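You operate a simulated robot arm through the tools that you are given. There is no shell and no other tool. Be economical: measure what you need, move in short steps, check, and stop when the job is done.

You are at the controls of a simulated two-armed robot. One attempt, no reset.

TASK
Swap the pink stack in the sample box for the yellow one.
Fine: hold the box to slide its lid; pink stack in the red tray, lid shut. Set down upright: stack, what you pick out.
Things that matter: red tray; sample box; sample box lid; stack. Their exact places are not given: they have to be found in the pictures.

The check looks at the end state, three seconds after you hand in, the way a careful person would. Anything else that was tipped, shoved, dropped, spilled or broken makes it a failure. A push-on lid holds only when it is set on centred and level and pressed home; a screw cap is set on level and turned clockwise until tight.

THE ROBOT
Two 7-joint arms with two-finger parallel grippers on one trunk, on a base that drives. Base frame: it is fixed to the floor where the robot stands at the start and does not move with it; the origin is under the middle of the robot, x ahead of it, y to its left, z up; the surface under the hand at the start is at about z = 800. Lengths are in mm, angles in rad, forces in N, time in s.
The left shoulder is at the start at [50, 161, 1098], the right one opposite. With the tool pointing down near the work surface each hand reaches from about 220 to 680 mm from the robot's upright axis, wherever it stands, measured 20 degrees to its own side. Places, roughly: red tray [600, 700, 700]; sample box [500, -200, 800]; sample box lid [500, -200, 900]. Payload 3.43 kg a hand.
The TCP of each hand is the grasp point between the finger pads, 30 mm short of the fingertips. In the tool frame z runs along the fingers and y along their closing line. Largest opening 94 mm; finger width 28, thickness 10; the body of the gripper, 50 by 96 mm, starts 55 mm behind the TCP.
Orientation is that of the tool frame in the base frame, as a unit quaternion [x, y, z, w]. With the fingers straight down and closing along the base's y, the tool's x points along the base's -x, its y along +y and its z along -z.

THE INTERFACE
- The arms move only by the tool apply_moves. It takes "left_deltas", "right_deltas" or both (then of equal length, played together; a hand with none holds still); each is a list of rows, each a list of 7 numbers: the shift along the tool's x, y, z in mm, then the turn, a rotation vector about the tool's x, y, z in rad, then the closure, from 0 (fully open) to 1 (shut). In form: [[x, y, z, ax, ay, az, jaw], ...]. A call has 1 to 20 rows; each row is the pose to reach, as a shift and turn from the pose commanded when the call began, along the tool's axes at that moment. A row lasts 0.2 s, in which the tool goes at most 50 mm and 0.15 rad; a call with a longer step from one row to the next is refused whole, and so is a gripper value outside its range. Where a pose cannot be reached the arm comes as near as it can. A force on the tool above 40 N (or 10 N above the force at the start of the call, whichever is more), or a blocked arm, ends the call early, and 0.2 s more pass. The fingers move at their own pace (about 45 mm/s each) and stop on an object; they squeeze with about 30 N. The grip force told is the motor's: it shows also when the fingers shut on nothing. Time passes only in rows, and 0.2 s behind the last, so rows that repeat a pose let the fingers close. It gives the time, the measured TCP pose, the force on the tool (base axes), the opening and the grip force at its end, in the units of the frame above (readings bear some noise), with the torque about the TCP (base axes, N m) and any sound that the robot's microphone picked up.
- Cameras (640 x 400 px; columns grow to the right, rows downward): "scene" is now at [134.8, 7.2, 1247.6]; the picture's right is [0.08, -1.00, 0.00], its down [-0.46, -0.04, -0.89] and it looks along [0.89, 0.07, -0.46] (base axes); focal length 234 px, centre (320, 200). "left" rides on the left gripper at [76, -14, -102] in its tool frame; the picture's right is [0.18, 0.98, 0.00], its down [-0.75, 0.14, -0.64] and it looks along [-0.63, 0.12, 0.77] (tool axes); focal length 243 px, centre (320, 200). "right" rides on the right gripper at [76, 14, -103] in its tool frame; the picture's right is [-0.18, 0.98, 0.00], its down [-0.75, -0.14, -0.64] and it looks along [-0.63, -0.12, 0.77] (tool axes); focal length 243 px, centre (320, 200).
- capture(camera): a new picture of that camera. The clock stands still meanwhile.
- lift_body(by): slides the trunk up (or, below 0, down) by that many mm; the arms and the scene camera ride with it, the base frame stays. It gives what a move gives, with no picture.
- drive_base(legs): drives the robot by 1 to 6 legs, each [ahead, left, turn to the left] in mm, mm and rad, along the robot's own axes; the way and the turn of a leg run together, so that a leg with both is an arc; at most 1500 mm and 3.142 rad a leg. The arms and the cameras ride along, it lands a little off, and it stops where it bumps. It gives what a move gives.
- turn_head(pan, tilt): turns the head with the scene camera to pan (to the left, within 1.396 rad either way) and tilt (down, from -0.506 to 1.204), counted from straight ahead of the robot. It gives what a move gives.
- point_at(camera, pixels): for up to 12 pixels [column, row] of the newest picture of that camera ("zoom" is the newest enlarged one), the place [x, y, z] in the base frame of the surface seen there, good to about 2 mm, but the place of the scene camera against the robot may be out by one fixed shift of up to 25 mm in any direction. The clock stands still meanwhile.
- close_up(camera, box): a new picture of the part [left, top, right, bottom] of that camera's present view, enlarged. The clock stands still meanwhile.
- job_done(): hands the job in; it is judged then, once.

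Go step by step. Measure first, check grasps and placings, and put right what went wrong. The budget is 80 turns and 62 pictures, counting those below and the enlarged ones. Unless the task says otherwise, let go and move clear before handing in, and close with one line.

The tools are called after ">>>" as name(argument=value, ...) on one line, values as JSON. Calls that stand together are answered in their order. apply_moves: Moves the arms, as the interface text tells. Its arguments: {"type":"object","properties":{"left_deltas":{"type":"array"},"right_deltas":{"type":"array"}},"required":[]} The other tools are called the same way: lift_body (by) slides the trunk up or down; drive_base (legs) drives the base; turn_head (pan, tilt) turns the head that bears the scene camera; capture (camera) takes a picture; point_at (camera, pixels) gives the place of the surface under pixels of a picture; close_up (camera, box) takes an enlarged picture of a part of a camera's view; job_done () hands the job in.

At the start:

```text
clock: 0.0
left_ee_pos: [356.3, 254.1, 1139.5]
left_orientation: [0.0, 1.0, 0.0, 0.001]
left_contact_force: [-0.4, 0.6, 0.0]
left_wrist_torque: [-0.03, -0.03, 0.03]
left_opening: 94.1
left_grip_force: 0.1
right_ee_pos: [384.8, -140.3, 1098.0]
right_orientation: [0.0, 1.0, 0.0, 0.0]
right_contact_force: [0.4, -0.3, -0.6]
right_wrist_torque: [-0.06, 0.03, -0.04]
right_opening: 94.1
right_grip_force: 0.1
trunk travel left (down, up): [-125.0, 142.0]
robot x, y, heading: [2.4, -0.1, 0.001]
head pan, tilt: [0.084, 0.475]
```

scene: 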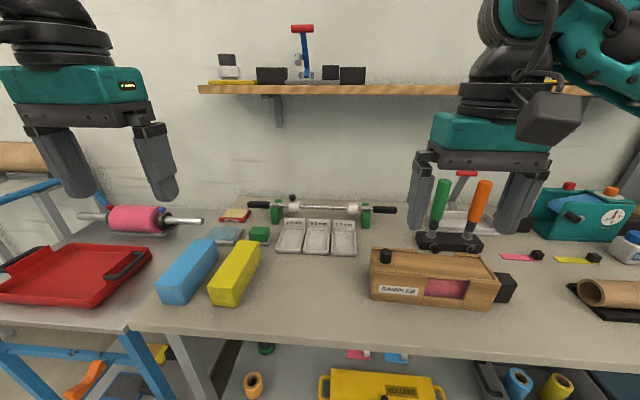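
right: 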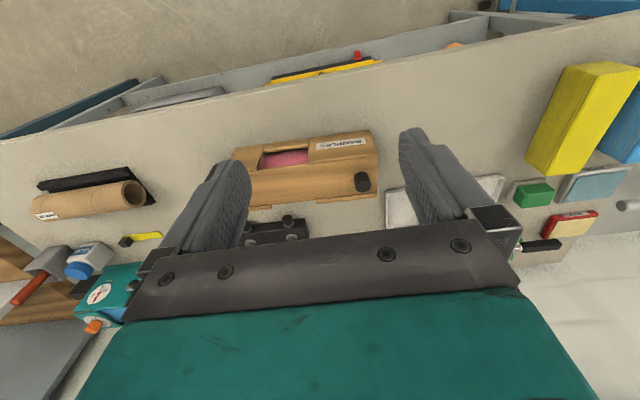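
left: 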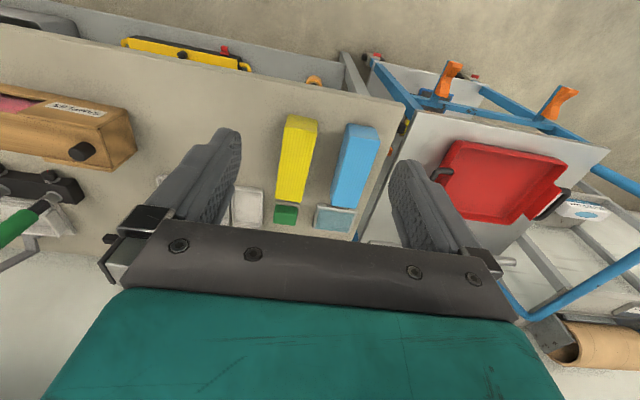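

The box is near scene pixel (435,275), with a pink window on its front. The yellow stack is near (235,272) and the tray near (75,272). I'll zoom in on them first.

>>> close_up(camera="scene", box=[350, 220, 530, 332])

>>> close_up(camera="right", box=[220, 110, 400, 222])

>>> close_up(camera="scene", box=[130, 200, 310, 312])

```text
3.56 times, centred on (440, 276) of scene
```

zoom: 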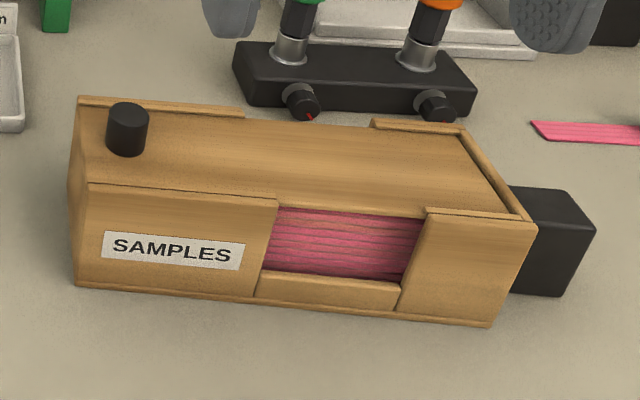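

```text
3.56 times, centred on (310, 166) of right
```

zoom: 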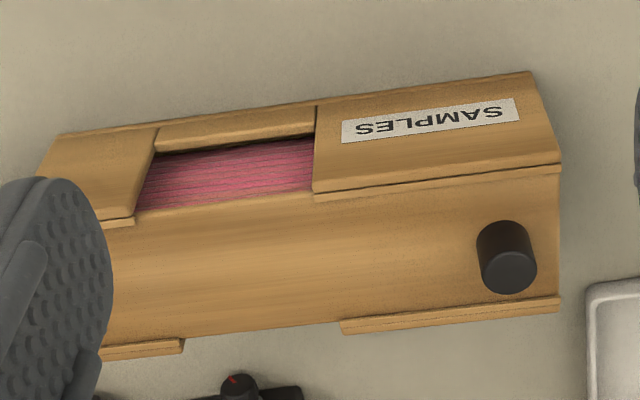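

```text
3.56 times, centred on (220, 256) of scene
```

zoom: 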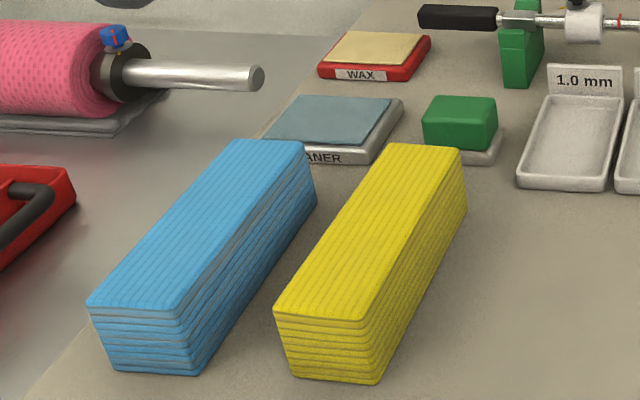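

The lid is a sliding panel with its knob at the left end, and the side walls are notched around the middle of the stack. I'll measure these points with the wrist cameras, since the scene camera may be offset.

>>> point_at(camera="right", pixels=[[368, 132], [376, 157], [376, 193], [362, 187], [357, 187], [309, 165], [301, 180], [318, 193], [262, 166], [275, 159], [285, 146], [330, 172]])

>>> point_at(camera="left", pixels=[[290, 118], [314, 122], [306, 204], [279, 199], [296, 160], [347, 128], [345, 206], [450, 143], [565, 158], [510, 220], [443, 203], [500, 180]])

>>> point_at(camera="scene", pixels=[[386, 256], [376, 272], [499, 290], [494, 282], [371, 248], [505, 289], [417, 255], [455, 260], [445, 287], [240, 242], [230, 270], [75, 280]])

```text
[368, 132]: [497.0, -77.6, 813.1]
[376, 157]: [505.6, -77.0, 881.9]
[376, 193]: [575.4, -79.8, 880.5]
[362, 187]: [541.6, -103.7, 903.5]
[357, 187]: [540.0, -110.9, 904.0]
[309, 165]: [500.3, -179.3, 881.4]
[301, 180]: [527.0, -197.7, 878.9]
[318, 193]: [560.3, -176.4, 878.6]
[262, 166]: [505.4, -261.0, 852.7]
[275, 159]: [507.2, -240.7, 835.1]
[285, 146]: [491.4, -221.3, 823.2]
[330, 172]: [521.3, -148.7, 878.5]
```

```text
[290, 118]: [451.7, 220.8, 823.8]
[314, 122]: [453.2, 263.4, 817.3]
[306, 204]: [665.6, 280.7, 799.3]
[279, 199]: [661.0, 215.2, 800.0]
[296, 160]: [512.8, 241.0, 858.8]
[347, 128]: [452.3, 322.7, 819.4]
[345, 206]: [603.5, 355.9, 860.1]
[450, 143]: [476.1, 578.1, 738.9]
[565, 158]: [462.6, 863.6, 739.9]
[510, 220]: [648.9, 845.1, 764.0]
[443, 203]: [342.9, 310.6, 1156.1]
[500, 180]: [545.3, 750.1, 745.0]
```

```text
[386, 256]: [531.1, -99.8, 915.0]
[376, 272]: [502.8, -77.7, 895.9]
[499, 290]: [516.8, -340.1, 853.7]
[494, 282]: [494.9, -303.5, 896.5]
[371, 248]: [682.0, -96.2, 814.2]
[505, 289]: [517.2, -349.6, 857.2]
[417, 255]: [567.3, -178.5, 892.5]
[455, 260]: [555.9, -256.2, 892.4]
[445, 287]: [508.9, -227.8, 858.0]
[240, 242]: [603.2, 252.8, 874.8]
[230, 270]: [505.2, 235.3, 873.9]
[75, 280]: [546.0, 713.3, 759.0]
```

The wrist cameras put the lid top at z≈880 and the knob at about (540,-107). The box runs from y≈-77 to -310, and the scene camera reads about 14 mm high. I'll drive right so both hands can reach the box, then look again.

>>> drive_base(legs=[[0, -210, 0]])

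>>> turn_head(pan=0.0, tilt=0.7)

>>> capture(camera="right")

>>> capture(camera="scene")

>>> capture(camera="left")

```text
clock: 2.5
left_ee_pos: [356.5, 42.8, 1139.1]
left_orientation: [-0.002, 1.0, -0.001, 0.0]
left_contact_force: [-0.6, -0.1, 0.3]
left_wrist_torque: [-0.01, -0.01, 0.01]
left_opening: 93.9
left_grip_force: 0.0
right_ee_pos: [386.3, -350.4, 1098.5]
right_orientation: [-0.002, 1.0, 0.0, 0.0]
right_contact_force: [-0.2, -1.5, 0.3]
right_wrist_torque: [0.0, -0.01, 0.02]
right_opening: 94.2
right_grip_force: 0.0
trunk travel left (down, up): [-125.0, 142.0]
robot x, y, heading: [-1.2, -210.5, 0.01]
head pan, tilt: [0.084, 0.475]
```

```text
clock: 3.2
left_ee_pos: [357.1, 43.0, 1138.4]
left_orientation: [-0.003, 1.0, 0.0, 0.0]
left_contact_force: [-0.3, 0.1, 0.4]
left_wrist_torque: [0.0, 0.0, -0.03]
left_opening: 94.0
left_grip_force: 0.1
right_ee_pos: [386.3, -350.3, 1096.6]
right_orientation: [-0.002, 1.0, 0.0, 0.0]
right_contact_force: [-0.4, -0.3, 0.5]
right_wrist_torque: [-0.02, 0.0, -0.03]
right_opening: 93.8
right_grip_force: 0.0
trunk travel left (down, up): [-125.0, 142.0]
robot x, y, heading: [-1.1, -209.2, 0.005]
head pan, tilt: [0.0, 0.7]
```

```text
55 pictures are left
```

right: 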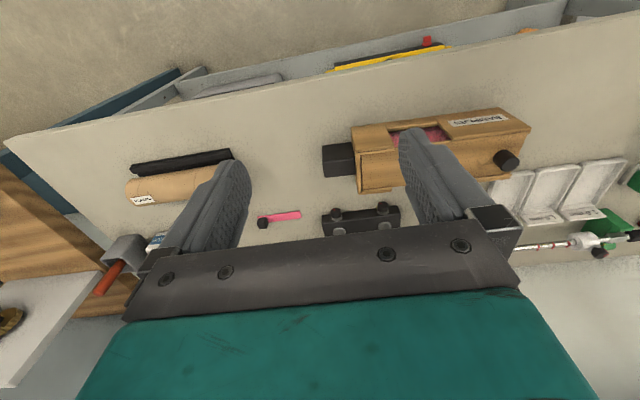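

```text
54 pictures are left
```

scene: 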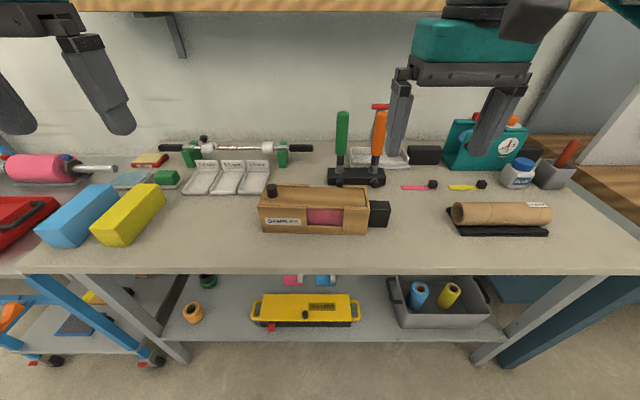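

```text
53 pictures are left
```

left: 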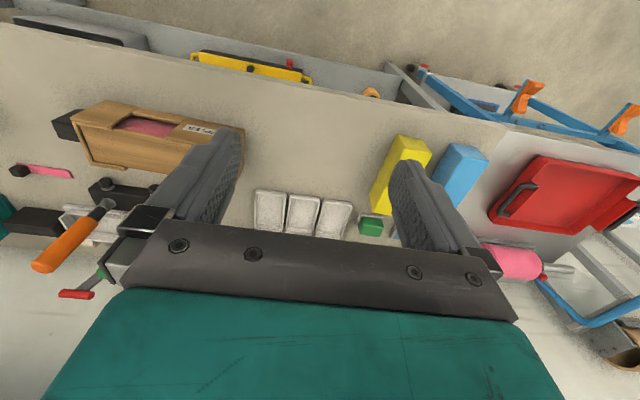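

The black handle shows at right pixel (338,160), and there is a tool rack with tall handles behind the box. I'll measure both.

>>> point_at(camera="right", pixels=[[326, 147], [326, 172], [354, 148], [353, 172], [340, 160], [326, 160], [360, 186], [355, 130], [355, 145], [400, 210], [330, 228], [340, 147]])

>>> point_at(camera="scene", pixels=[[343, 113], [379, 115], [341, 150], [378, 152], [377, 208], [365, 189], [367, 203], [263, 189], [315, 187], [272, 188], [340, 210], [368, 206]])

>>> close_up(camera="scene", box=[245, 140, 405, 240])

```text
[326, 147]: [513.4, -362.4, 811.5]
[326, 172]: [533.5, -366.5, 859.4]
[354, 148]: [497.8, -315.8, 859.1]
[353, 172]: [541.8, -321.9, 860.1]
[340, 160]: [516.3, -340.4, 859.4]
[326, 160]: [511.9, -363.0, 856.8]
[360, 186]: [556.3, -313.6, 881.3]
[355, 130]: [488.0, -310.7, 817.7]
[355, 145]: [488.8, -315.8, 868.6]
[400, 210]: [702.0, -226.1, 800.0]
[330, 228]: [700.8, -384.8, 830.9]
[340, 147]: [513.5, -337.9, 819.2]
```

```text
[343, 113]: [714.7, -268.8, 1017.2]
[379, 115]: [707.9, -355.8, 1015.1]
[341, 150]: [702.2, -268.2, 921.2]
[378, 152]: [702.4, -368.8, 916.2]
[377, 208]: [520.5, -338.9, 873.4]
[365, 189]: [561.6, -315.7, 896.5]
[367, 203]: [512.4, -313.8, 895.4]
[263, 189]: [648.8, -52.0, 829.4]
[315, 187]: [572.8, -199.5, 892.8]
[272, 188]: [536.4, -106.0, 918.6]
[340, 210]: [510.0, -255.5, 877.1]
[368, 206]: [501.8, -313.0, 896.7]
```

```text
4.00 times, centred on (325, 190) of scene
```

zoom: 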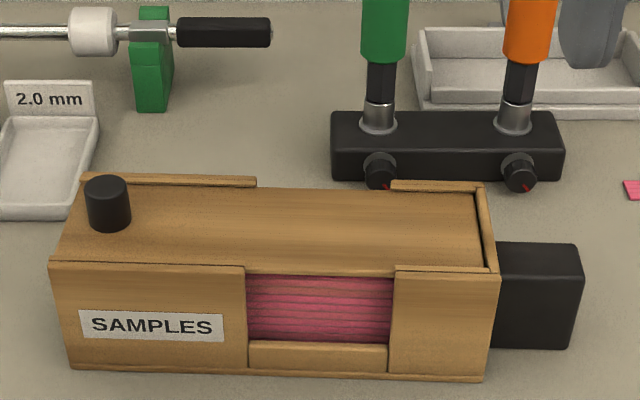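

The handle block spans x≈512–545 and y≈-316 to -365, with its top at z≈859. The box is yawed about -0.05 rad. I'll bring the right hand over the handle, turned to close along x, and the left hand over the knob.

>>> apply_moves(right_deltas=[[-12.8, 0.7, 12.5, 0, 0, -0.138, 0], [-25.6, 1.5, 25.1, 0, 0, -0.276, 0], [-38.5, 2.2, 37.6, 0, 0, -0.415, 0], [-51.3, 2.9, 50.2, 0, 0, -0.553, 0], [-64.1, 3.6, 62.7, 0, 0, -0.691, 0], [-76.9, 4.4, 75.3, 0, 0, -0.829, 0], [-89.7, 5.1, 87.8, 0, 0, -0.967, 0], [-102.5, 5.8, 100.4, 0, 0, -1.105, 0], [-115.4, 6.5, 112.9, 0, 0, -1.244, 0], [-128.2, 7.3, 125.5, 0, 0, -1.382, 0], [-141, 8, 138, 0, 0, -1.52, 0], [-141, 8, 138, 0, 0, -1.52, 0]], left_deltas=[[-16.7, -13.5, 16.2, 0, 0, 0.005, 0], [-33.5, -26.9, 32.4, 0, 0, 0.009, 0], [-50.2, -40.4, 48.5, 0, 0, 0.014, 0], [-66.9, -53.8, 64.7, 0, 0, 0.018, 0], [-83.6, -67.3, 80.9, 0, 0, 0.023, 0], [-100.4, -80.7, 97.1, 0, 0, 0.027, 0], [-117.1, -94.2, 113.3, 0, 0, 0.032, 0], [-133.8, -107.6, 129.5, 0, 0, 0.036, 0], [-150.5, -121.1, 145.6, 0, 0, 0.041, 0], [-167.3, -134.5, 161.8, 0, 0, 0.045, 0], [-184, -148, 178, 0, 0, 0.05, 0], [-184, -148, 178, 0, 0, 0.05, 0]])

>>> capture(camera="right")

>>> capture(camera="left")

```text
clock: 5.8
left_ee_pos: [491.6, -49.5, 974.1]
left_orientation: [0.024, 1.0, -0.001, 0.001]
left_contact_force: [-0.7, 0.1, 0.7]
left_wrist_torque: [-0.03, -0.03, 0.0]
left_opening: 93.9
left_grip_force: 0.0
left hand out of reach, approached as far as the arm can: row 8, 9, 10, 11, 12
right_ee_pos: [384.7, -292.9, 962.1]
right_orientation: [-0.634, 0.769, -0.065, 0.053]
right_contact_force: [0.6, 0.6, 0.1]
right_wrist_torque: [-0.04, -0.01, -0.01]
right_opening: 93.9
right_grip_force: 0.1
right hand out of reach, approached as far as the arm can: row 7, 8, 9, 10, 11, 12
trunk travel left (down, up): [-125.0, 142.0]
robot x, y, heading: [0.3, -212.5, 0.001]
head pan, tilt: [0.0, 0.7]
```

```text
51 pictures are left
```

right: 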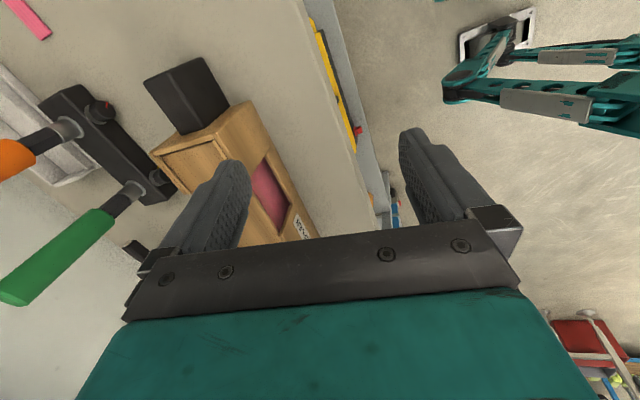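

```text
50 pictures are left
```

left: 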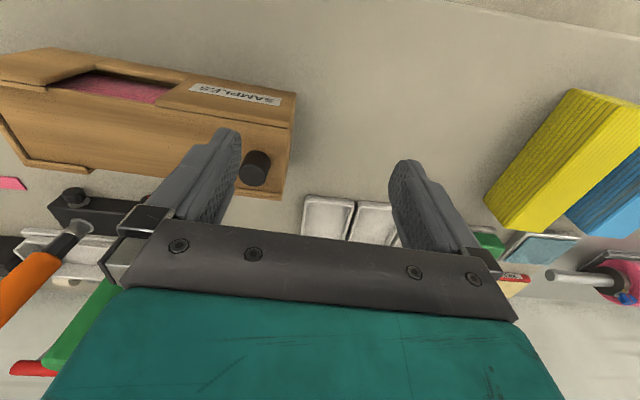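

Both arms stopped short, probably because the targets are high relative to the shoulder. I'll raise the trunk, untwist the right hand, and check the table edge before deciding whether to drive closer.

>>> point_at(camera="scene", pixels=[[320, 270], [150, 275], [480, 270]])

>>> lift_body(by=110)

>>> apply_moves(right_deltas=[[0, 0, 0, 0, 0, 0.14, 0], [0, 0, 0, 0, 0, 0.28, 0], [0, 0, 0, 0, 0, 0.42, 0], [0, 0, 0, 0, 0, 0.56, 0], [0, 0, 0, 0, 0, 0.7, 0], [0, 0, 0, 0, 0, 0.84, 0], [0, 0, 0, 0, 0, 0.98, 0], [0, 0, 0, 0, 0, 1.12, 0], [0, 0, 0, 0, 0, 1.26, 0], [0, 0, 0, 0, 0, 1.37, 0]])

>>> turn_head(pan=0.0, tilt=1.2)

>>> capture(camera="scene")

```text
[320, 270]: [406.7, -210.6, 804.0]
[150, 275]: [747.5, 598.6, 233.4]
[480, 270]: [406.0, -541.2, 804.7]
```

```text
clock: 7.2
left_ee_pos: [491.6, -50.9, 1083.4]
left_orientation: [0.024, 1.0, -0.001, 0.001]
left_contact_force: [0.5, 1.1, -0.2]
left_wrist_torque: [0.0, -0.05, -0.01]
left_opening: 94.1
left_grip_force: 0.1
right_ee_pos: [385.0, -293.4, 1071.9]
right_orientation: [-0.632, 0.77, -0.065, 0.054]
right_contact_force: [0.0, 0.5, 0.8]
right_wrist_torque: [0.0, 0.01, -0.04]
right_opening: 93.9
right_grip_force: 0.0
trunk travel left (down, up): [-235.0, 32.0]
robot x, y, heading: [-2.9, -212.1, 0.001]
head pan, tilt: [0.0, 0.7]
```

```text
clock: 9.4
left_ee_pos: [492.4, -49.9, 1083.8]
left_orientation: [0.023, 1.0, 0.0, 0.001]
left_contact_force: [0.5, -0.3, 0.1]
left_wrist_torque: [-0.01, 0.02, -0.05]
left_opening: 94.0
left_grip_force: 0.0
right_ee_pos: [385.2, -292.0, 1072.6]
right_orientation: [-0.002, 0.996, -0.016, 0.083]
right_contact_force: [0.5, -0.2, -0.2]
right_wrist_torque: [0.0, -0.01, 0.02]
right_opening: 94.1
right_grip_force: 0.0
trunk travel left (down, up): [-235.0, 32.0]
robot x, y, heading: [0.7, -212.0, 0.002]
head pan, tilt: [0.0, 0.7]
```

```text
clock: 10.4
left_ee_pos: [493.1, -50.3, 1083.5]
left_orientation: [0.024, 1.0, -0.001, 0.001]
left_contact_force: [0.8, 0.8, 0.4]
left_wrist_torque: [0.02, -0.02, 0.02]
left_opening: 93.9
left_grip_force: 0.0
right_ee_pos: [385.9, -292.6, 1072.5]
right_orientation: [-0.003, 0.996, -0.015, 0.083]
right_contact_force: [-0.9, -0.4, 0.7]
right_wrist_torque: [0.04, -0.04, 0.0]
right_opening: 94.0
right_grip_force: 0.1
trunk travel left (down, up): [-235.0, 32.0]
robot x, y, heading: [1.7, -216.2, 0.008]
head pan, tilt: [0.0, 1.201]
```

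```text
49 pictures are left
```

scene: 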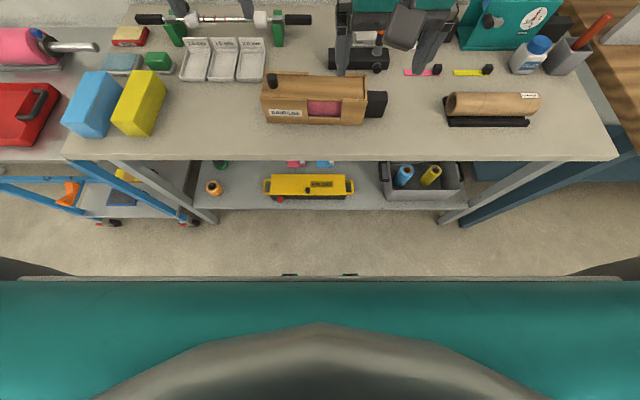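

The chassis front edge is at scene row 278. I'll measure its clearance to the table.

>>> point_at(camera="scene", pixels=[[320, 285], [320, 276], [320, 265], [320, 209], [200, 215], [190, 222], [320, 157], [60, 278], [600, 278], [320, 340]])

```text
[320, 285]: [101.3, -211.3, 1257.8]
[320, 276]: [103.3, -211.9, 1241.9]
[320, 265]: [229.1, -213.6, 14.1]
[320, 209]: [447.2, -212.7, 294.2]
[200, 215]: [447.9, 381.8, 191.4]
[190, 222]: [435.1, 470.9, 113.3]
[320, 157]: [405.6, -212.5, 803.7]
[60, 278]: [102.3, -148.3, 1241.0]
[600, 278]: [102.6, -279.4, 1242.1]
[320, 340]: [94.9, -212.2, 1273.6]
```

The table edge is at x≈405 and the robot's front is under x≈229, so I can drive about 110 mm closer.

>>> drive_base(legs=[[110, 0, 0]])

>>> turn_head(pan=0.0, tilt=0.8)

```text
clock: 11.6
left_ee_pos: [602.2, -49.5, 1082.8]
left_orientation: [0.024, 1.0, 0.0, -0.001]
left_contact_force: [0.1, -0.3, 1.3]
left_wrist_torque: [-0.01, 0.04, -0.03]
left_opening: 94.0
left_grip_force: 0.1
right_ee_pos: [495.0, -290.4, 1071.7]
right_orientation: [-0.003, 0.997, -0.015, 0.082]
right_contact_force: [0.7, 0.3, 0.2]
right_wrist_torque: [-0.02, 0.03, 0.0]
right_opening: 94.0
right_grip_force: 0.0
trunk travel left (down, up): [-235.0, 32.0]
robot x, y, heading: [113.0, -210.5, 0.001]
head pan, tilt: [0.0, 1.201]
```

```text
clock: 12.4
left_ee_pos: [602.1, -49.2, 1083.1]
left_orientation: [0.024, 1.0, 0.0, 0.001]
left_contact_force: [-0.6, 0.0, 0.5]
left_wrist_torque: [-0.03, -0.05, 0.01]
left_opening: 93.8
left_grip_force: 0.1
right_ee_pos: [495.0, -291.5, 1070.4]
right_orientation: [-0.003, 0.996, -0.015, 0.083]
right_contact_force: [-0.4, 0.3, 0.4]
right_wrist_torque: [0.04, 0.02, -0.01]
right_opening: 94.2
right_grip_force: 0.0
trunk travel left (down, up): [-235.0, 32.0]
robot x, y, heading: [113.2, -210.1, 0.004]
head pan, tilt: [0.0, 0.799]
```

Now I'll level the right hand above the handle, and move the left hand above the knob at about (541,-105).

>>> apply_moves(right_deltas=[[-7, -16, 26, -0.01, 0.08, 0, 0], [-14, -32, 51, -0.03, 0.166, 0.006, 0], [-20.4, -47.9, 76.8, -0.03, 0.166, 0.006, 0], [-20.4, -47.9, 76.8, -0.03, 0.166, 0.006, 0], [-20.4, -47.9, 76.8, -0.03, 0.166, 0.006, 0]], left_deltas=[[15, -15, 30, 0, 0, 0, 0], [29, -29, 61, 0, 0, 0, 0], [44, -44, 92, 0, 0, 0, 0], [58.3, -58.9, 123, 0, 0, 0, 0], [58.3, -58.9, 123, 0, 0, 0, 0]])

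```text
clock: 13.7
left_ee_pos: [519.9, -68.8, 981.0]
left_orientation: [0.024, 1.0, -0.001, 0.0]
left_contact_force: [-0.4, -0.1, 0.4]
left_wrist_torque: [0.01, 0.03, -0.03]
left_opening: 93.8
left_grip_force: 0.0
left hand out of reach, approached as far as the arm can: row 1, 2, 3, 4, 5
right_ee_pos: [526.9, -342.9, 999.9]
right_orientation: [-0.001, 1.0, 0.0, 0.0]
right_contact_force: [0.6, 0.4, -0.7]
right_wrist_torque: [0.0, -0.03, 0.0]
right_opening: 94.1
right_grip_force: 0.0
trunk travel left (down, up): [-235.0, 32.0]
robot x, y, heading: [107.9, -209.4, -0.0]
head pan, tilt: [0.0, 0.799]
```

The right hand is level above the handle, but the left is still limited. I'll twist the right hand by +1.62 rad and try the left with a turned wrist.

>>> apply_moves(right_deltas=[[0, 0, 0, 0, 0, 0.147, 0], [0, 0, 0, 0, 0, 0.294, 0], [0, 0, 0, 0, 0, 0.441, 0], [0, 0, 0, 0, 0, 0.588, 0], [0, 0, 0, 0, 0, 0.735, 0], [0, 0, 0, 0, 0, 0.882, 0], [0, 0, 0, 0, 0, 1.029, 0], [0, 0, 0, 0, 0, 1.176, 0], [0, 0, 0, 0, 0, 1.323, 0], [0, 0, 0, 0, 0, 1.47, 0], [0, 0, 0, 0, 0, 1.617, 0], [0, 0, 0, 0, 0, 1.617, 0]], left_deltas=[[0, 0, 0, 0, 0, -0.1, 0], [0, 0, 0, 0, 0, -0.2, 0], [0, 0, 0, 0, 0, -0.3, 0], [0, 0, 0, 0, 0, -0.4, 0], [-5, -8, 5, 0, 0, -0.4, 0], [-10, -16, 10, 0, 0, -0.4, 0], [-15, -24, 15, 0, 0, -0.4, 0], [-22.7, -35, 21, 0, 0, -0.4, 0], [-22.7, -35, 21, 0, 0, -0.4, 0], [-22.7, -35, 21, 0, 0, -0.4, 0], [-22.7, -35, 21, 0, 0, -0.4, 0], [-22.7, -35, 21, 0, 0, -0.4, 0]])

>>> capture(camera="scene")

```text
clock: 16.2
left_ee_pos: [524.6, -66.5, 981.2]
left_orientation: [-0.177, 0.984, -0.001, 0.002]
left_contact_force: [-0.9, -0.1, -0.1]
left_wrist_torque: [-0.03, 0.02, 0.03]
left_opening: 93.8
left_grip_force: 0.1
left hand out of reach, approached as far as the arm can: row 5, 6, 7, 8, 9, 10, 11, 12
right_ee_pos: [527.0, -341.3, 1000.1]
right_orientation: [0.724, 0.69, 0.0, 0.0]
right_contact_force: [-0.7, -0.3, -0.8]
right_wrist_torque: [0.01, -0.04, 0.01]
right_opening: 94.2
right_grip_force: 0.2
trunk travel left (down, up): [-235.0, 32.0]
robot x, y, heading: [111.3, -212.0, 0.003]
head pan, tilt: [0.0, 0.799]
```

```text
48 pictures are left
```

scene: 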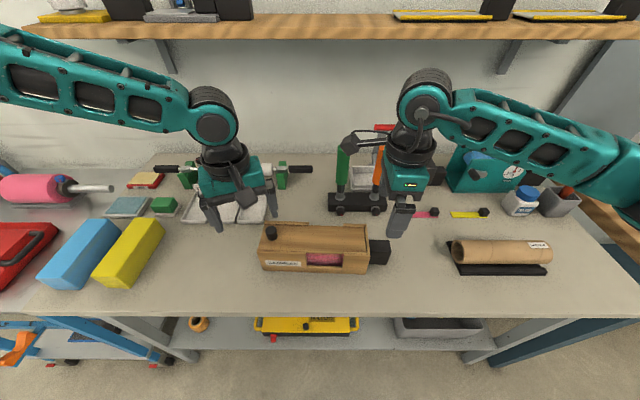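

The right hand twisted fine. I'll probe how far right can go inward, and whether the left can reach lower and further right.

>>> apply_moves(right_deltas=[[20, 0, 0, 0, 0, 0, 0], [40, 0, 0, 0, 0, 0, 0], [60, 0, 0, 0, 0, 0, 0], [60, 0, 0, 0, 0, 0, 0]], left_deltas=[[0, 0, 20, 0, 0, 0, 0], [0, 0, 30, 0, 0, 0, 0], [0, 0, 30, 0, 0, 0, 0], [0, 0, 30, 0, 0, 0, 0]])

```text
clock: 17.2
left_ee_pos: [517.6, -57.2, 957.6]
left_orientation: [-0.176, 0.984, -0.001, 0.002]
left_contact_force: [-0.8, 0.1, -0.1]
left_wrist_torque: [-0.01, 0.0, 0.01]
left_opening: 93.8
left_grip_force: 0.1
left hand out of reach, approached as far as the arm can: row 1, 2, 3, 4
right_ee_pos: [531.0, -281.3, 1002.9]
right_orientation: [0.723, 0.691, 0.0, 0.0]
right_contact_force: [-0.2, -0.7, 0.1]
right_wrist_torque: [0.04, 0.01, -0.04]
right_opening: 94.1
right_grip_force: 0.0
trunk travel left (down, up): [-235.0, 32.0]
robot x, y, heading: [109.7, -212.5, 0.003]
head pan, tilt: [0.0, 0.799]
```

The right hand reaches further inward and the left can't, so I'll shift the base 75 mm to the right.

>>> drive_base(legs=[[0, -75, 0]])

>>> capture(camera="left")

>>> capture(camera="right")

```text
clock: 18.6
left_ee_pos: [518.4, -132.2, 959.3]
left_orientation: [-0.175, 0.985, 0.0, 0.002]
left_contact_force: [-0.4, -0.5, 0.1]
left_wrist_torque: [-0.01, 0.0, -0.03]
left_opening: 94.2
left_grip_force: 0.1
right_ee_pos: [529.7, -357.4, 1003.2]
right_orientation: [0.723, 0.691, 0.0, 0.0]
right_contact_force: [0.0, -0.5, 0.1]
right_wrist_torque: [0.01, 0.0, 0.0]
right_opening: 93.8
right_grip_force: 0.0
trunk travel left (down, up): [-235.0, 32.0]
robot x, y, heading: [109.4, -288.6, 0.004]
head pan, tilt: [0.0, 0.799]
```

```text
47 pictures are left
```

left: 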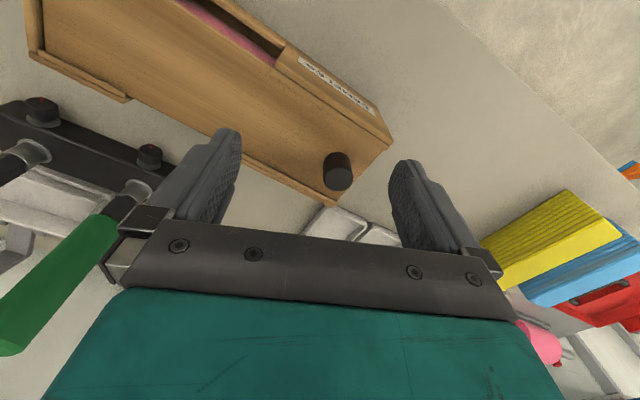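

```text
46 pictures are left
```

right: 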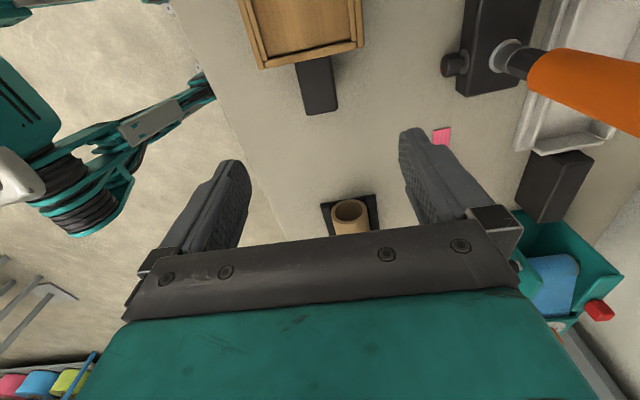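

The knob is at left pixel (338,170) and the handle top at right pixel (318,85). I'll get precise positions for both.

>>> point_at(camera="left", pixels=[[340, 184], [328, 183], [350, 184], [339, 174], [340, 166], [326, 201], [391, 144], [283, 64], [30, 52], [200, 100]])

>>> point_at(camera="right", pixels=[[300, 63], [328, 60], [306, 112], [337, 108], [320, 90], [262, 65], [362, 44], [335, 90], [304, 95], [320, 112]])

```text
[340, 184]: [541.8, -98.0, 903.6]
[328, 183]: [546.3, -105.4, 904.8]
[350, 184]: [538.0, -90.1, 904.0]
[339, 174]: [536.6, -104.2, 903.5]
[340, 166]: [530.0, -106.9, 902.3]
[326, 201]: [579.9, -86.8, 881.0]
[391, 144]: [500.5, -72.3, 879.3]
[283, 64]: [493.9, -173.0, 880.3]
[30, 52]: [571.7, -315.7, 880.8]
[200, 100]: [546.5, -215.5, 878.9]
```

```text
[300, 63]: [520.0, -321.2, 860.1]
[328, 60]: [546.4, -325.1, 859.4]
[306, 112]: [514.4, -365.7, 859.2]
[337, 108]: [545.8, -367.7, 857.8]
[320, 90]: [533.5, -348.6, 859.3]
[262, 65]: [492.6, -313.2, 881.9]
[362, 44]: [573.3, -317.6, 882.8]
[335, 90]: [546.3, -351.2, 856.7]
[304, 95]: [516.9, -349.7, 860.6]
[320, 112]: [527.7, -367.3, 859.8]
```

Handle centre is (531,-343) with its top at z=859, and the knob centre is about (539,-100) with its top at z=904. I'll lower both hands with the jaws open.

>>> apply_moves(right_deltas=[[6, 0.5, 0, 0, 0, 0, 0], [12.4, 0.7, 0, 0, 0, 0, 0], [12.4, 0.7, 30, 0, 0, 0, 0], [12.4, 0.7, 60, 0, 0, 0, 0], [12.4, 0.7, 90, 0, 0, 0, 0], [12.4, 0.7, 120, 0, 0, 0, 0], [12.4, 0.7, 150, 0, 0, 0, 0], [12.4, 0.7, 157, 0, 0, 0, 0]], left_deltas=[[-10, 8, 0, 0, 0, 0.1, 0], [-20, 16, 0, 0, 0, 0.2, 0], [-30.4, 23.2, 0, 0, 0, 0.3, 0], [-30.4, 23.2, 0, 0, 0, 0.38, 0], [-30.4, 23.2, 12, 0, 0, 0.38, 0], [-30.4, 23.2, 25, 0, 0, 0.38, 0], [-30.4, 23.2, 35, 0, 0, 0.38, 0], [-30.4, 23.2, 43, 0, 0, 0.38, 0]])

>>> capture(camera="left")

>>> capture(camera="right")

```text
clock: 20.4
left_ee_pos: [534.0, -92.5, 920.9]
left_orientation: [0.013, 1.0, 0.0, 0.002]
left_contact_force: [-0.1, -0.2, -0.3]
left_wrist_torque: [0.01, 0.01, 0.02]
left_opening: 93.8
left_grip_force: 0.1
left hand out of reach, approached as far as the arm can: row 7, 8
right_ee_pos: [531.7, -344.8, 844.9]
right_orientation: [0.723, 0.691, -0.001, 0.001]
right_contact_force: [-0.9, 0.3, -0.4]
right_wrist_torque: [-0.01, -0.02, 0.05]
right_opening: 93.8
right_grip_force: 0.0
trunk travel left (down, up): [-235.0, 32.0]
robot x, y, heading: [108.7, -287.2, 0.001]
head pan, tilt: [0.0, 0.799]
```

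```text
45 pictures are left
```

left: 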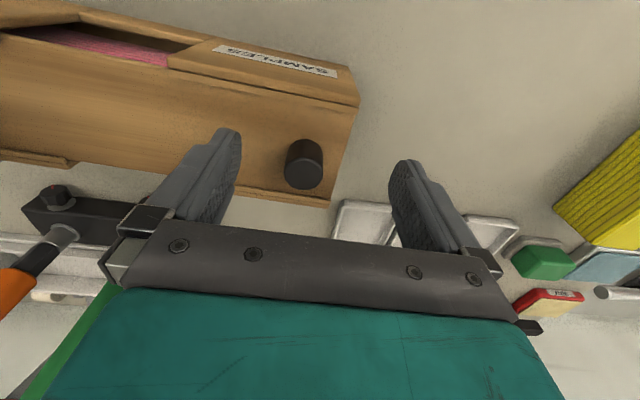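

```text
44 pictures are left
```

right: 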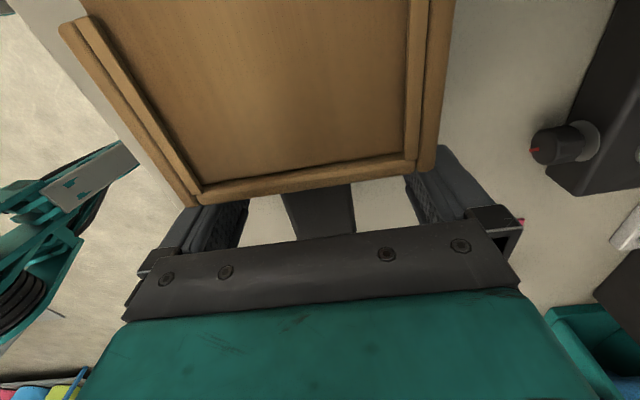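

The left hand is at its reach limit about 7 mm short in y and 5 mm in x. The right hand straddles the handle with room to spare. A small base nudge will centre the left hand.

>>> drive_base(legs=[[6, -10, 0]])

>>> capture(camera="left")

```text
clock: 21.2
left_ee_pos: [540.1, -102.7, 922.3]
left_orientation: [0.013, 1.0, -0.002, 0.001]
left_contact_force: [-0.8, 0.0, 0.7]
left_wrist_torque: [0.01, -0.03, -0.01]
left_opening: 93.9
left_grip_force: 0.1
right_ee_pos: [536.6, -353.8, 845.7]
right_orientation: [0.724, 0.69, 0.0, 0.0]
right_contact_force: [-0.6, -0.8, -0.1]
right_wrist_torque: [0.0, -0.02, 0.0]
right_opening: 93.9
right_grip_force: 0.2
trunk travel left (down, up): [-235.0, 32.0]
robot x, y, heading: [116.3, -295.7, -0.003]
head pan, tilt: [0.0, 0.799]
```

```text
43 pictures are left
```

left: 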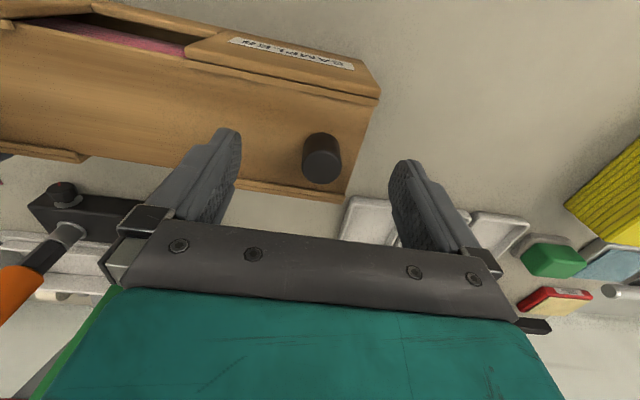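

The knob is centred between the fingers at left pixel (321,158). I'll lower the trunk 7 mm, then centre the right hand and close it on the handle.

>>> lift_body(by=-7)

>>> apply_moves(right_deltas=[[6, -5.2, 0, 0, 0, 0, 0], [6, -5.2, 0, 0, 0, 0, 0.3], [6, -5.2, 0, 0, 0, 0, 0.6], [6, -5.2, 0, 0, 0, 0, 1], [6, -5.2, 0, 0, 0, 0, 1], [6, -5.2, 0, 0, 0, 0, 1], [6, -5.2, 0, 0, 0, 0, 1]])

>>> point_at(camera="left", pixels=[[321, 163], [308, 165], [336, 165], [321, 180]])

```text
clock: 21.7
left_ee_pos: [539.9, -103.0, 915.3]
left_orientation: [0.013, 1.0, -0.001, 0.001]
left_contact_force: [-0.4, -0.3, 0.2]
left_wrist_torque: [0.03, 0.0, 0.03]
left_opening: 94.2
left_grip_force: 0.0
right_ee_pos: [536.3, -353.6, 837.6]
right_orientation: [0.724, 0.69, -0.001, 0.001]
right_contact_force: [0.0, -0.3, 0.5]
right_wrist_torque: [0.02, 0.0, -0.01]
right_opening: 94.1
right_grip_force: 0.0
trunk travel left (down, up): [-228.0, 39.0]
robot x, y, heading: [118.1, -294.4, -0.003]
head pan, tilt: [0.0, 0.799]
```

```text
clock: 23.3
left_ee_pos: [539.5, -101.5, 915.7]
left_orientation: [0.014, 1.0, -0.001, 0.002]
left_contact_force: [0.1, -0.2, 0.2]
left_wrist_torque: [-0.02, 0.02, 0.0]
left_opening: 94.0
left_grip_force: 0.0
right_ee_pos: [531.8, -347.9, 838.0]
right_orientation: [0.724, 0.69, 0.0, 0.0]
right_contact_force: [-1.6, 0.1, 0.1]
right_wrist_torque: [0.05, -0.02, 0.23]
right_opening: 38.2
right_grip_force: 30.3
trunk travel left (down, up): [-228.0, 39.0]
robot x, y, heading: [116.2, -297.4, 0.004]
head pan, tilt: [0.0, 0.799]
```

```text
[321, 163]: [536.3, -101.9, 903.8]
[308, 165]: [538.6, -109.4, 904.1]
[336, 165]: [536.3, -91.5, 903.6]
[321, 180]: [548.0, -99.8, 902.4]
```

The right hand holds the handle at a 38 mm opening and 30 N. The left hand is centred on the knob, so I'll close it.

>>> apply_moves(left_deltas=[[0, 0, 0, 0, 0, 0, 0.4], [0, 0, 0, 0, 0, 0, 0.8], [0, 0, 0, 0, 0, 0, 1], [0, 0, 0, 0, 0, 0, 1], [0, 0, 0, 0, 0, 0, 1], [0, 0, 0, 0, 0, 0, 1]])

```text
clock: 24.7
left_ee_pos: [540.3, -100.8, 914.9]
left_orientation: [0.014, 1.0, 0.0, 0.001]
left_contact_force: [0.4, 0.4, 0.1]
left_wrist_torque: [0.36, 0.0, 0.0]
left_opening: 22.6
left_grip_force: 30.1
right_ee_pos: [532.3, -348.2, 838.7]
right_orientation: [0.723, 0.691, -0.001, 0.001]
right_contact_force: [-1.5, -0.5, -0.3]
right_wrist_torque: [0.25, -0.04, 0.37]
right_opening: 38.1
right_grip_force: 30.1
trunk travel left (down, up): [-228.0, 39.0]
robot x, y, heading: [116.5, -296.1, 0.005]
head pan, tilt: [0.0, 0.799]
```

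Both grips are firm, and the tool y axis lines up with the box axis. I'll pull the lid 40 mm and check.

>>> apply_moves(left_deltas=[[0, 5, 0, 0, 0, 0, 1], [0, 12, 0, 0, 0, 0, 1], [0, 20, 0, 0, 0, 0, 1], [0, 30, 0, 0, 0, 0, 1], [0, 40, 0, 0, 0, 0, 1]])

>>> capture(camera="scene")

```text
clock: 25.9
left_ee_pos: [542.2, -61.5, 915.0]
left_orientation: [0.013, 1.0, -0.002, 0.001]
left_contact_force: [1.1, -3.5, -1.7]
left_wrist_torque: [0.2, -0.12, -0.02]
left_opening: 22.6
left_grip_force: 30.0
right_ee_pos: [531.9, -347.3, 838.0]
right_orientation: [0.723, 0.691, 0.0, 0.0]
right_contact_force: [-1.4, 4.4, 1.1]
right_wrist_torque: [0.08, -0.01, 0.37]
right_opening: 38.2
right_grip_force: 30.2
trunk travel left (down, up): [-228.0, 39.0]
robot x, y, heading: [117.5, -296.5, 0.001]
head pan, tilt: [0.0, 0.799]
```

```text
42 pictures are left
```

scene: 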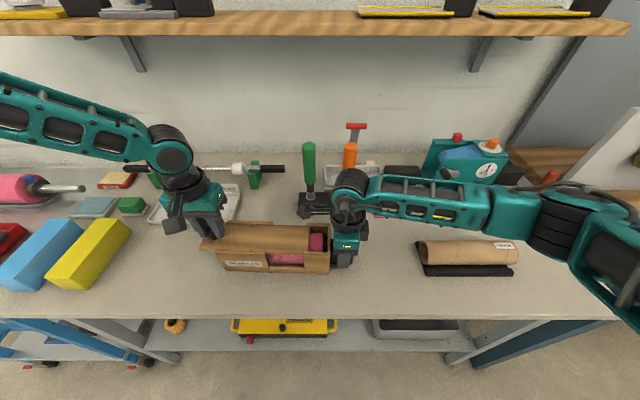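

The lid slides with about 4 N. I'll continue by another 100 mm and look inside.

>>> apply_moves(left_deltas=[[0, 12, 0, 0, 0, 0, 1], [0, 25, 0, 0, 0, 0, 1], [0, 38, 0, 0, 0, 0, 1], [0, 51, 0, 0, 0, 0, 1], [0, 64, 0, 0, 0, 0, 1], [0, 76, 0, 0, 0, 0, 1], [0, 88, 0, 0, 0, 0, 1], [0, 100, 0, 0, 0, 0, 1]])

>>> close_up(camera="scene", box=[180, 190, 380, 315])

```text
clock: 27.7
left_ee_pos: [543.0, 38.4, 914.3]
left_orientation: [0.014, 1.0, -0.001, 0.002]
left_contact_force: [1.3, -4.5, 7.4]
left_wrist_torque: [0.2, 0.41, 0.0]
left_opening: 22.6
left_grip_force: 29.9
right_ee_pos: [532.7, -347.6, 839.8]
right_orientation: [0.724, 0.69, -0.001, 0.001]
right_contact_force: [-0.3, 8.6, -0.1]
right_wrist_torque: [-0.89, 0.0, 0.27]
right_opening: 38.3
right_grip_force: 30.0
trunk travel left (down, up): [-228.0, 39.0]
robot x, y, heading: [120.7, -294.6, 0.0]
head pan, tilt: [0.0, 0.799]
```

```text
3.20 times, centred on (280, 252) of scene
```

zoom: 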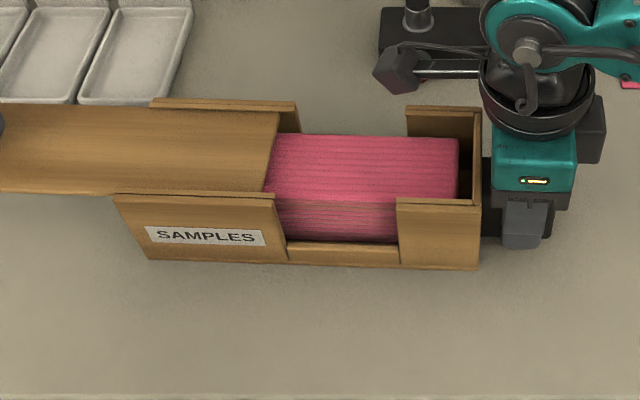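

The pink is partly exposed and I've slid the lid 140 mm. I'll measure the stack's right end and the lid edge.

>>> point_at(camera="zoom", pixels=[[456, 145], [454, 190], [440, 170], [270, 130], [262, 185], [470, 150], [470, 190], [300, 170], [340, 238], [340, 250], [283, 225], [396, 225]])

>>> point_at(camera="left", pixels=[[321, 163]])

```text
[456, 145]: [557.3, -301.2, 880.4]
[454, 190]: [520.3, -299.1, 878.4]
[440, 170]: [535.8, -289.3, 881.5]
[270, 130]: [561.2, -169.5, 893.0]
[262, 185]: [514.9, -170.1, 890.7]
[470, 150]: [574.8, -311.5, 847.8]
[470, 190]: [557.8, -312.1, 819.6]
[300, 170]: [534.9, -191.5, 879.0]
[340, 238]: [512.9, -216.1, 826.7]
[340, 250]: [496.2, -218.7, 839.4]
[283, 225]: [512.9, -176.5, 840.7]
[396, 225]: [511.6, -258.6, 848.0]
```

```text
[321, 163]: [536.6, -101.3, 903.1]
```

The pink stack spans y≈-300 to -150, with its top at z≈867 after correction. Sliding the lid another 33 mm clears it and leaves about 57 mm in the grooves.

>>> apply_moves(left_deltas=[[0, 8, 0, 0, 0, 0, 1], [0, 16, 0, 0, 0, 0, 1], [0, 24, 0, 0, 0, 0, 1], [0, 33, 0, 0, 0, 0, 1], [0, 33, 0, 0, 0, 0, 1]])

>>> close_up(camera="scene", box=[160, 180, 380, 318])

```text
clock: 28.9
left_ee_pos: [545.0, 69.5, 915.1]
left_orientation: [0.014, 1.0, -0.001, 0.002]
left_contact_force: [3.8, -4.1, 3.5]
left_wrist_torque: [0.16, -0.47, 0.01]
left_opening: 22.7
left_grip_force: 30.0
right_ee_pos: [532.7, -347.0, 839.0]
right_orientation: [0.724, 0.69, 0.0, 0.0]
right_contact_force: [-0.4, 3.9, 2.0]
right_wrist_torque: [-0.03, 0.1, 0.72]
right_opening: 38.3
right_grip_force: 29.5
trunk travel left (down, up): [-228.0, 39.0]
robot x, y, heading: [116.9, -298.0, 0.002]
head pan, tilt: [0.0, 0.799]
```

```text
2.90 times, centred on (270, 249) of scene
```

zoom: 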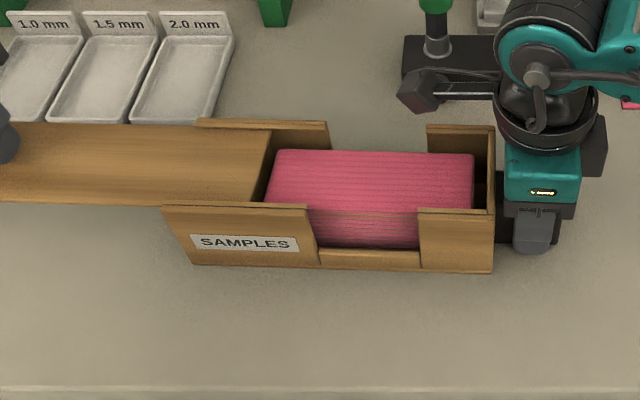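

The stack's left end looks close to the lid edge, so I'll measure both.

>>> point_at(camera="zoom", pixels=[[276, 155], [270, 196], [274, 180], [266, 140], [262, 175], [471, 165], [320, 175], [315, 235], [418, 240], [380, 206], [380, 152]])

```text
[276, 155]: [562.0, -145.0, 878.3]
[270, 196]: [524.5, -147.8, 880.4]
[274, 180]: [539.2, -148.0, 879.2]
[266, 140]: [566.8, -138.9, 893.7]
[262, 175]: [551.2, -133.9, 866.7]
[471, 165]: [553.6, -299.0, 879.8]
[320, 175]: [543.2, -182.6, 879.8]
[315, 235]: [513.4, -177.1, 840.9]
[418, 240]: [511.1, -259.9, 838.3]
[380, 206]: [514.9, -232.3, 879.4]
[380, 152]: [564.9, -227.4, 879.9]
```

The stack ends at y≈-146 and the lid edge is at -139. I'll pull 9 mm more for margin, then release the knob and raise the left hand.

>>> apply_moves(left_deltas=[[0, 5, 0, 0, 0, 0, 1], [0, 9, 0, 0, 0, 0, 1], [0, 9, 0, 0, 0, 0, 1], [0, 9, 0, 0, 0, 0, 0.5], [0, 9, 0, 0, 0, 0, 0], [0, 9, 0, 0, 0, 0, 0], [0, 9, 0, 0, 0, 0, 0], [0, 9, -20, 0, 0, 0, 0], [0, 9, -50, 0, 0, 0, 0], [0, 9, -90, 0, 0, 0, 0], [0, 9, -130, 0, 0, 0, 0]])

>>> apply_moves(right_deltas=[[0, 0, 0, 0, 0, 0, 0.7], [0, 0, 0, 0, 0, 0, 0.3], [0, 0, 0, 0, 0, 0, 0], [0, 0, 0, 0, 0, 0, 0], [0, 0, 0, 0, 0, 0, 0], [0, 0, -20, 0, 0, 0, 0], [0, 0, -50, 0, 0, 0, 0], [0, 0, -90, 0, 0, 0, 0], [0, 0, -130, 0, 0, 0, 0], [0, 0, -160, 0, 0, 0, 0]])

>>> capture(camera="scene")

```text
clock: 31.3
left_ee_pos: [544.2, 80.0, 1045.0]
left_orientation: [0.015, 1.0, -0.001, 0.001]
left_contact_force: [-1.0, -0.2, -0.5]
left_wrist_torque: [0.0, 0.02, -0.01]
left_opening: 94.1
left_grip_force: 0.1
right_ee_pos: [531.2, -349.0, 838.7]
right_orientation: [0.724, 0.69, -0.001, 0.0]
right_contact_force: [-2.0, -1.7, 1.4]
right_wrist_torque: [0.21, -0.11, 0.21]
right_opening: 38.0
right_grip_force: 29.7
trunk travel left (down, up): [-228.0, 39.0]
robot x, y, heading: [117.1, -296.3, -0.0]
head pan, tilt: [0.0, 0.799]
```

```text
clock: 33.5
left_ee_pos: [544.8, 79.8, 1045.2]
left_orientation: [0.014, 1.0, -0.001, 0.002]
left_contact_force: [-0.2, 0.4, -0.6]
left_wrist_torque: [0.0, 0.02, 0.0]
left_opening: 93.8
left_grip_force: 0.0
right_ee_pos: [531.4, -347.5, 1000.7]
right_orientation: [0.723, 0.691, 0.0, 0.001]
right_contact_force: [-0.3, 0.4, 1.1]
right_wrist_torque: [-0.01, 0.02, 0.02]
right_opening: 93.9
right_grip_force: 0.0
trunk travel left (down, up): [-228.0, 39.0]
robot x, y, heading: [116.1, -297.9, -0.001]
head pan, tilt: [0.0, 0.799]
```

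```text
39 pictures are left
```

scene: 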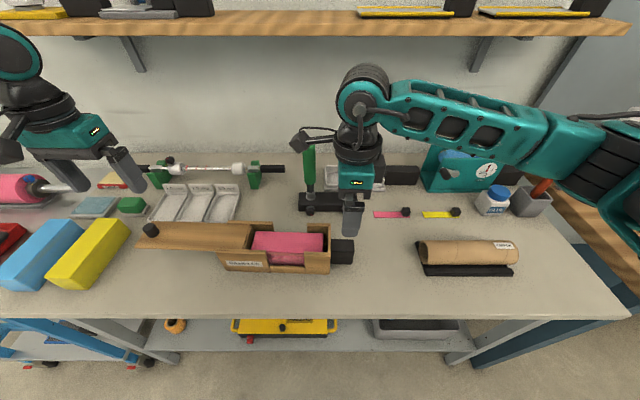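

The lid stays put in its grooves and nothing else moved. I'll use the left hand for the swap, so first I'll retract and untwist the right hand to clear space.

>>> apply_moves(right_deltas=[[-8, -15, -6, 0, 0, -0.14, 0], [-16, -30, -12, 0, 0, -0.28, 0], [-24, -45, -18, 0, 0, -0.42, 0], [-32, -60, -24, 0, 0, -0.56, 0], [-40, -75, -30, 0, 0, -0.7, 0], [-48, -90, -36, 0, 0, -0.84, 0], [-56, -105, -42, 0, 0, -0.98, 0], [-64, -120, -48, 0, 0, -1.12, 0], [-72, -135, -54, 0, 0, -1.26, 0], [-80, -150, -60, 0, 0, -1.4, 0], [-80, -150, -60, 0, 0, -1.54, 0]], left_deltas=[[0, 0, 0, 0, 0, -0.14, 0], [0, 0, 0, 0, 0, -0.28, 0], [0, 0, 0, 0, 0, -0.42, 0], [0, 0, 0, 0, 0, -0.56, 0], [0, 0, 0, 0, 0, -0.7, 0], [0, 0, 0, 0, 0, -0.84, 0], [0, 0, 0, 0, 0, -0.98, 0], [0, 0, 0, 0, 0, -1.12, 0], [0, 0, 0, 0, 0, -1.26, 0], [0, 0, 0, 0, 0, -1.4, 0], [0, 0, 0, 0, 0, -1.54, 0]])

>>> drive_base(legs=[[0, -60, 0], [0, 0, -0.1]])

```text
clock: 35.9
left_ee_pos: [544.7, 81.0, 1045.1]
left_orientation: [-0.688, 0.726, -0.001, 0.0]
left_contact_force: [-0.1, 0.3, -0.1]
left_wrist_torque: [-0.01, -0.01, -0.03]
left_opening: 93.7
left_grip_force: 0.0
right_ee_pos: [377.9, -421.2, 1058.9]
right_orientation: [0.037, 0.999, 0.0, 0.001]
right_contact_force: [-0.2, 0.9, 0.0]
right_wrist_torque: [0.0, -0.04, -0.01]
right_opening: 94.1
right_grip_force: 0.0
trunk travel left (down, up): [-228.0, 39.0]
robot x, y, heading: [117.1, -294.7, 0.003]
head pan, tilt: [0.0, 0.799]
```

```text
clock: 37.6
left_ee_pos: [578.4, -24.6, 1044.1]
left_orientation: [-0.649, 0.76, -0.001, 0.0]
left_contact_force: [0.2, 0.0, -0.2]
left_wrist_torque: [-0.05, -0.01, 0.03]
left_opening: 93.9
left_grip_force: 0.1
right_ee_pos: [365.7, -506.1, 1058.0]
right_orientation: [0.088, 0.996, -0.002, 0.0]
right_contact_force: [1.2, -0.2, -0.2]
right_wrist_torque: [0.01, 0.0, 0.03]
right_opening: 93.9
right_grip_force: 0.1
trunk travel left (down, up): [-228.0, 39.0]
robot x, y, heading: [115.1, -356.9, -0.089]
head pan, tilt: [0.0, 0.799]
```

Now I'll move the left hand over the pink stack at about (536,-222) and finish aligning its yaw to the box.

>>> apply_moves(left_deltas=[[35, 2, 8, 0, 0, -0.02, 0], [70, 4, 15, 0, 0, -0.05, 0], [105, 6, 22, 0, 0, -0.07, 0], [140, 8, 30, 0, 0, -0.09, 0], [175, 10, 38, 0, 0, -0.11, 0], [201.7, 10.9, 44, 0, 0, -0.127, 0], [201.7, 10.9, 44, 0, 0, -0.127, 0]])

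>>> capture(camera="left")

```text
clock: 39.2
left_ee_pos: [537.9, -222.5, 1001.5]
left_orientation: [-0.697, 0.717, -0.001, 0.0]
left_contact_force: [-0.1, 0.1, 0.3]
left_wrist_torque: [-0.03, -0.01, -0.01]
left_opening: 94.2
left_grip_force: 0.1
right_ee_pos: [363.5, -505.6, 1057.2]
right_orientation: [0.088, 0.996, -0.001, 0.0]
right_contact_force: [0.2, -0.2, 0.1]
right_wrist_torque: [0.0, 0.0, 0.02]
right_opening: 94.1
right_grip_force: 0.1
trunk travel left (down, up): [-228.0, 39.0]
robot x, y, heading: [115.6, -359.7, -0.092]
head pan, tilt: [0.0, 0.799]
```

```text
38 pictures are left
```

left: 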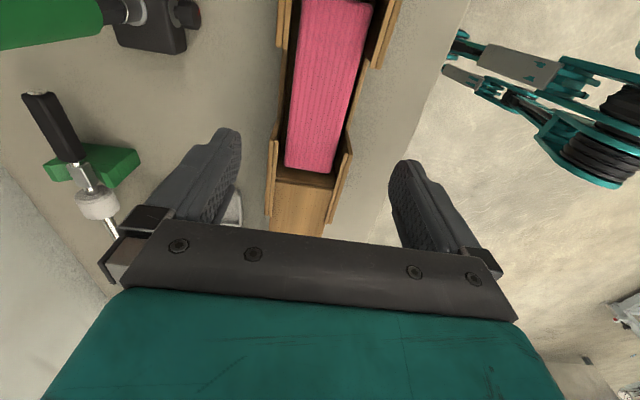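

Reached. The stack's left end is visible at left pixels (287–330, 170). I'll measure its edges and the notch walls.

>>> point_at(camera="left", pixels=[[289, 160], [330, 165], [296, 60], [348, 60], [303, 5], [368, 8], [274, 145], [346, 145], [308, 182], [315, 100], [280, 40], [372, 60]])

```text
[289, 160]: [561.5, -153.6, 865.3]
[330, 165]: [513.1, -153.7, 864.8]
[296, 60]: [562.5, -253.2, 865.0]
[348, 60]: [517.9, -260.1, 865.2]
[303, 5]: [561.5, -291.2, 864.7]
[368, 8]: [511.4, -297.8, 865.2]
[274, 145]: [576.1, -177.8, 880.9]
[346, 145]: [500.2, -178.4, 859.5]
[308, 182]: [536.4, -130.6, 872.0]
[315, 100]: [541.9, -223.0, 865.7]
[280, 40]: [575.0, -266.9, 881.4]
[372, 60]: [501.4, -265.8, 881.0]
```

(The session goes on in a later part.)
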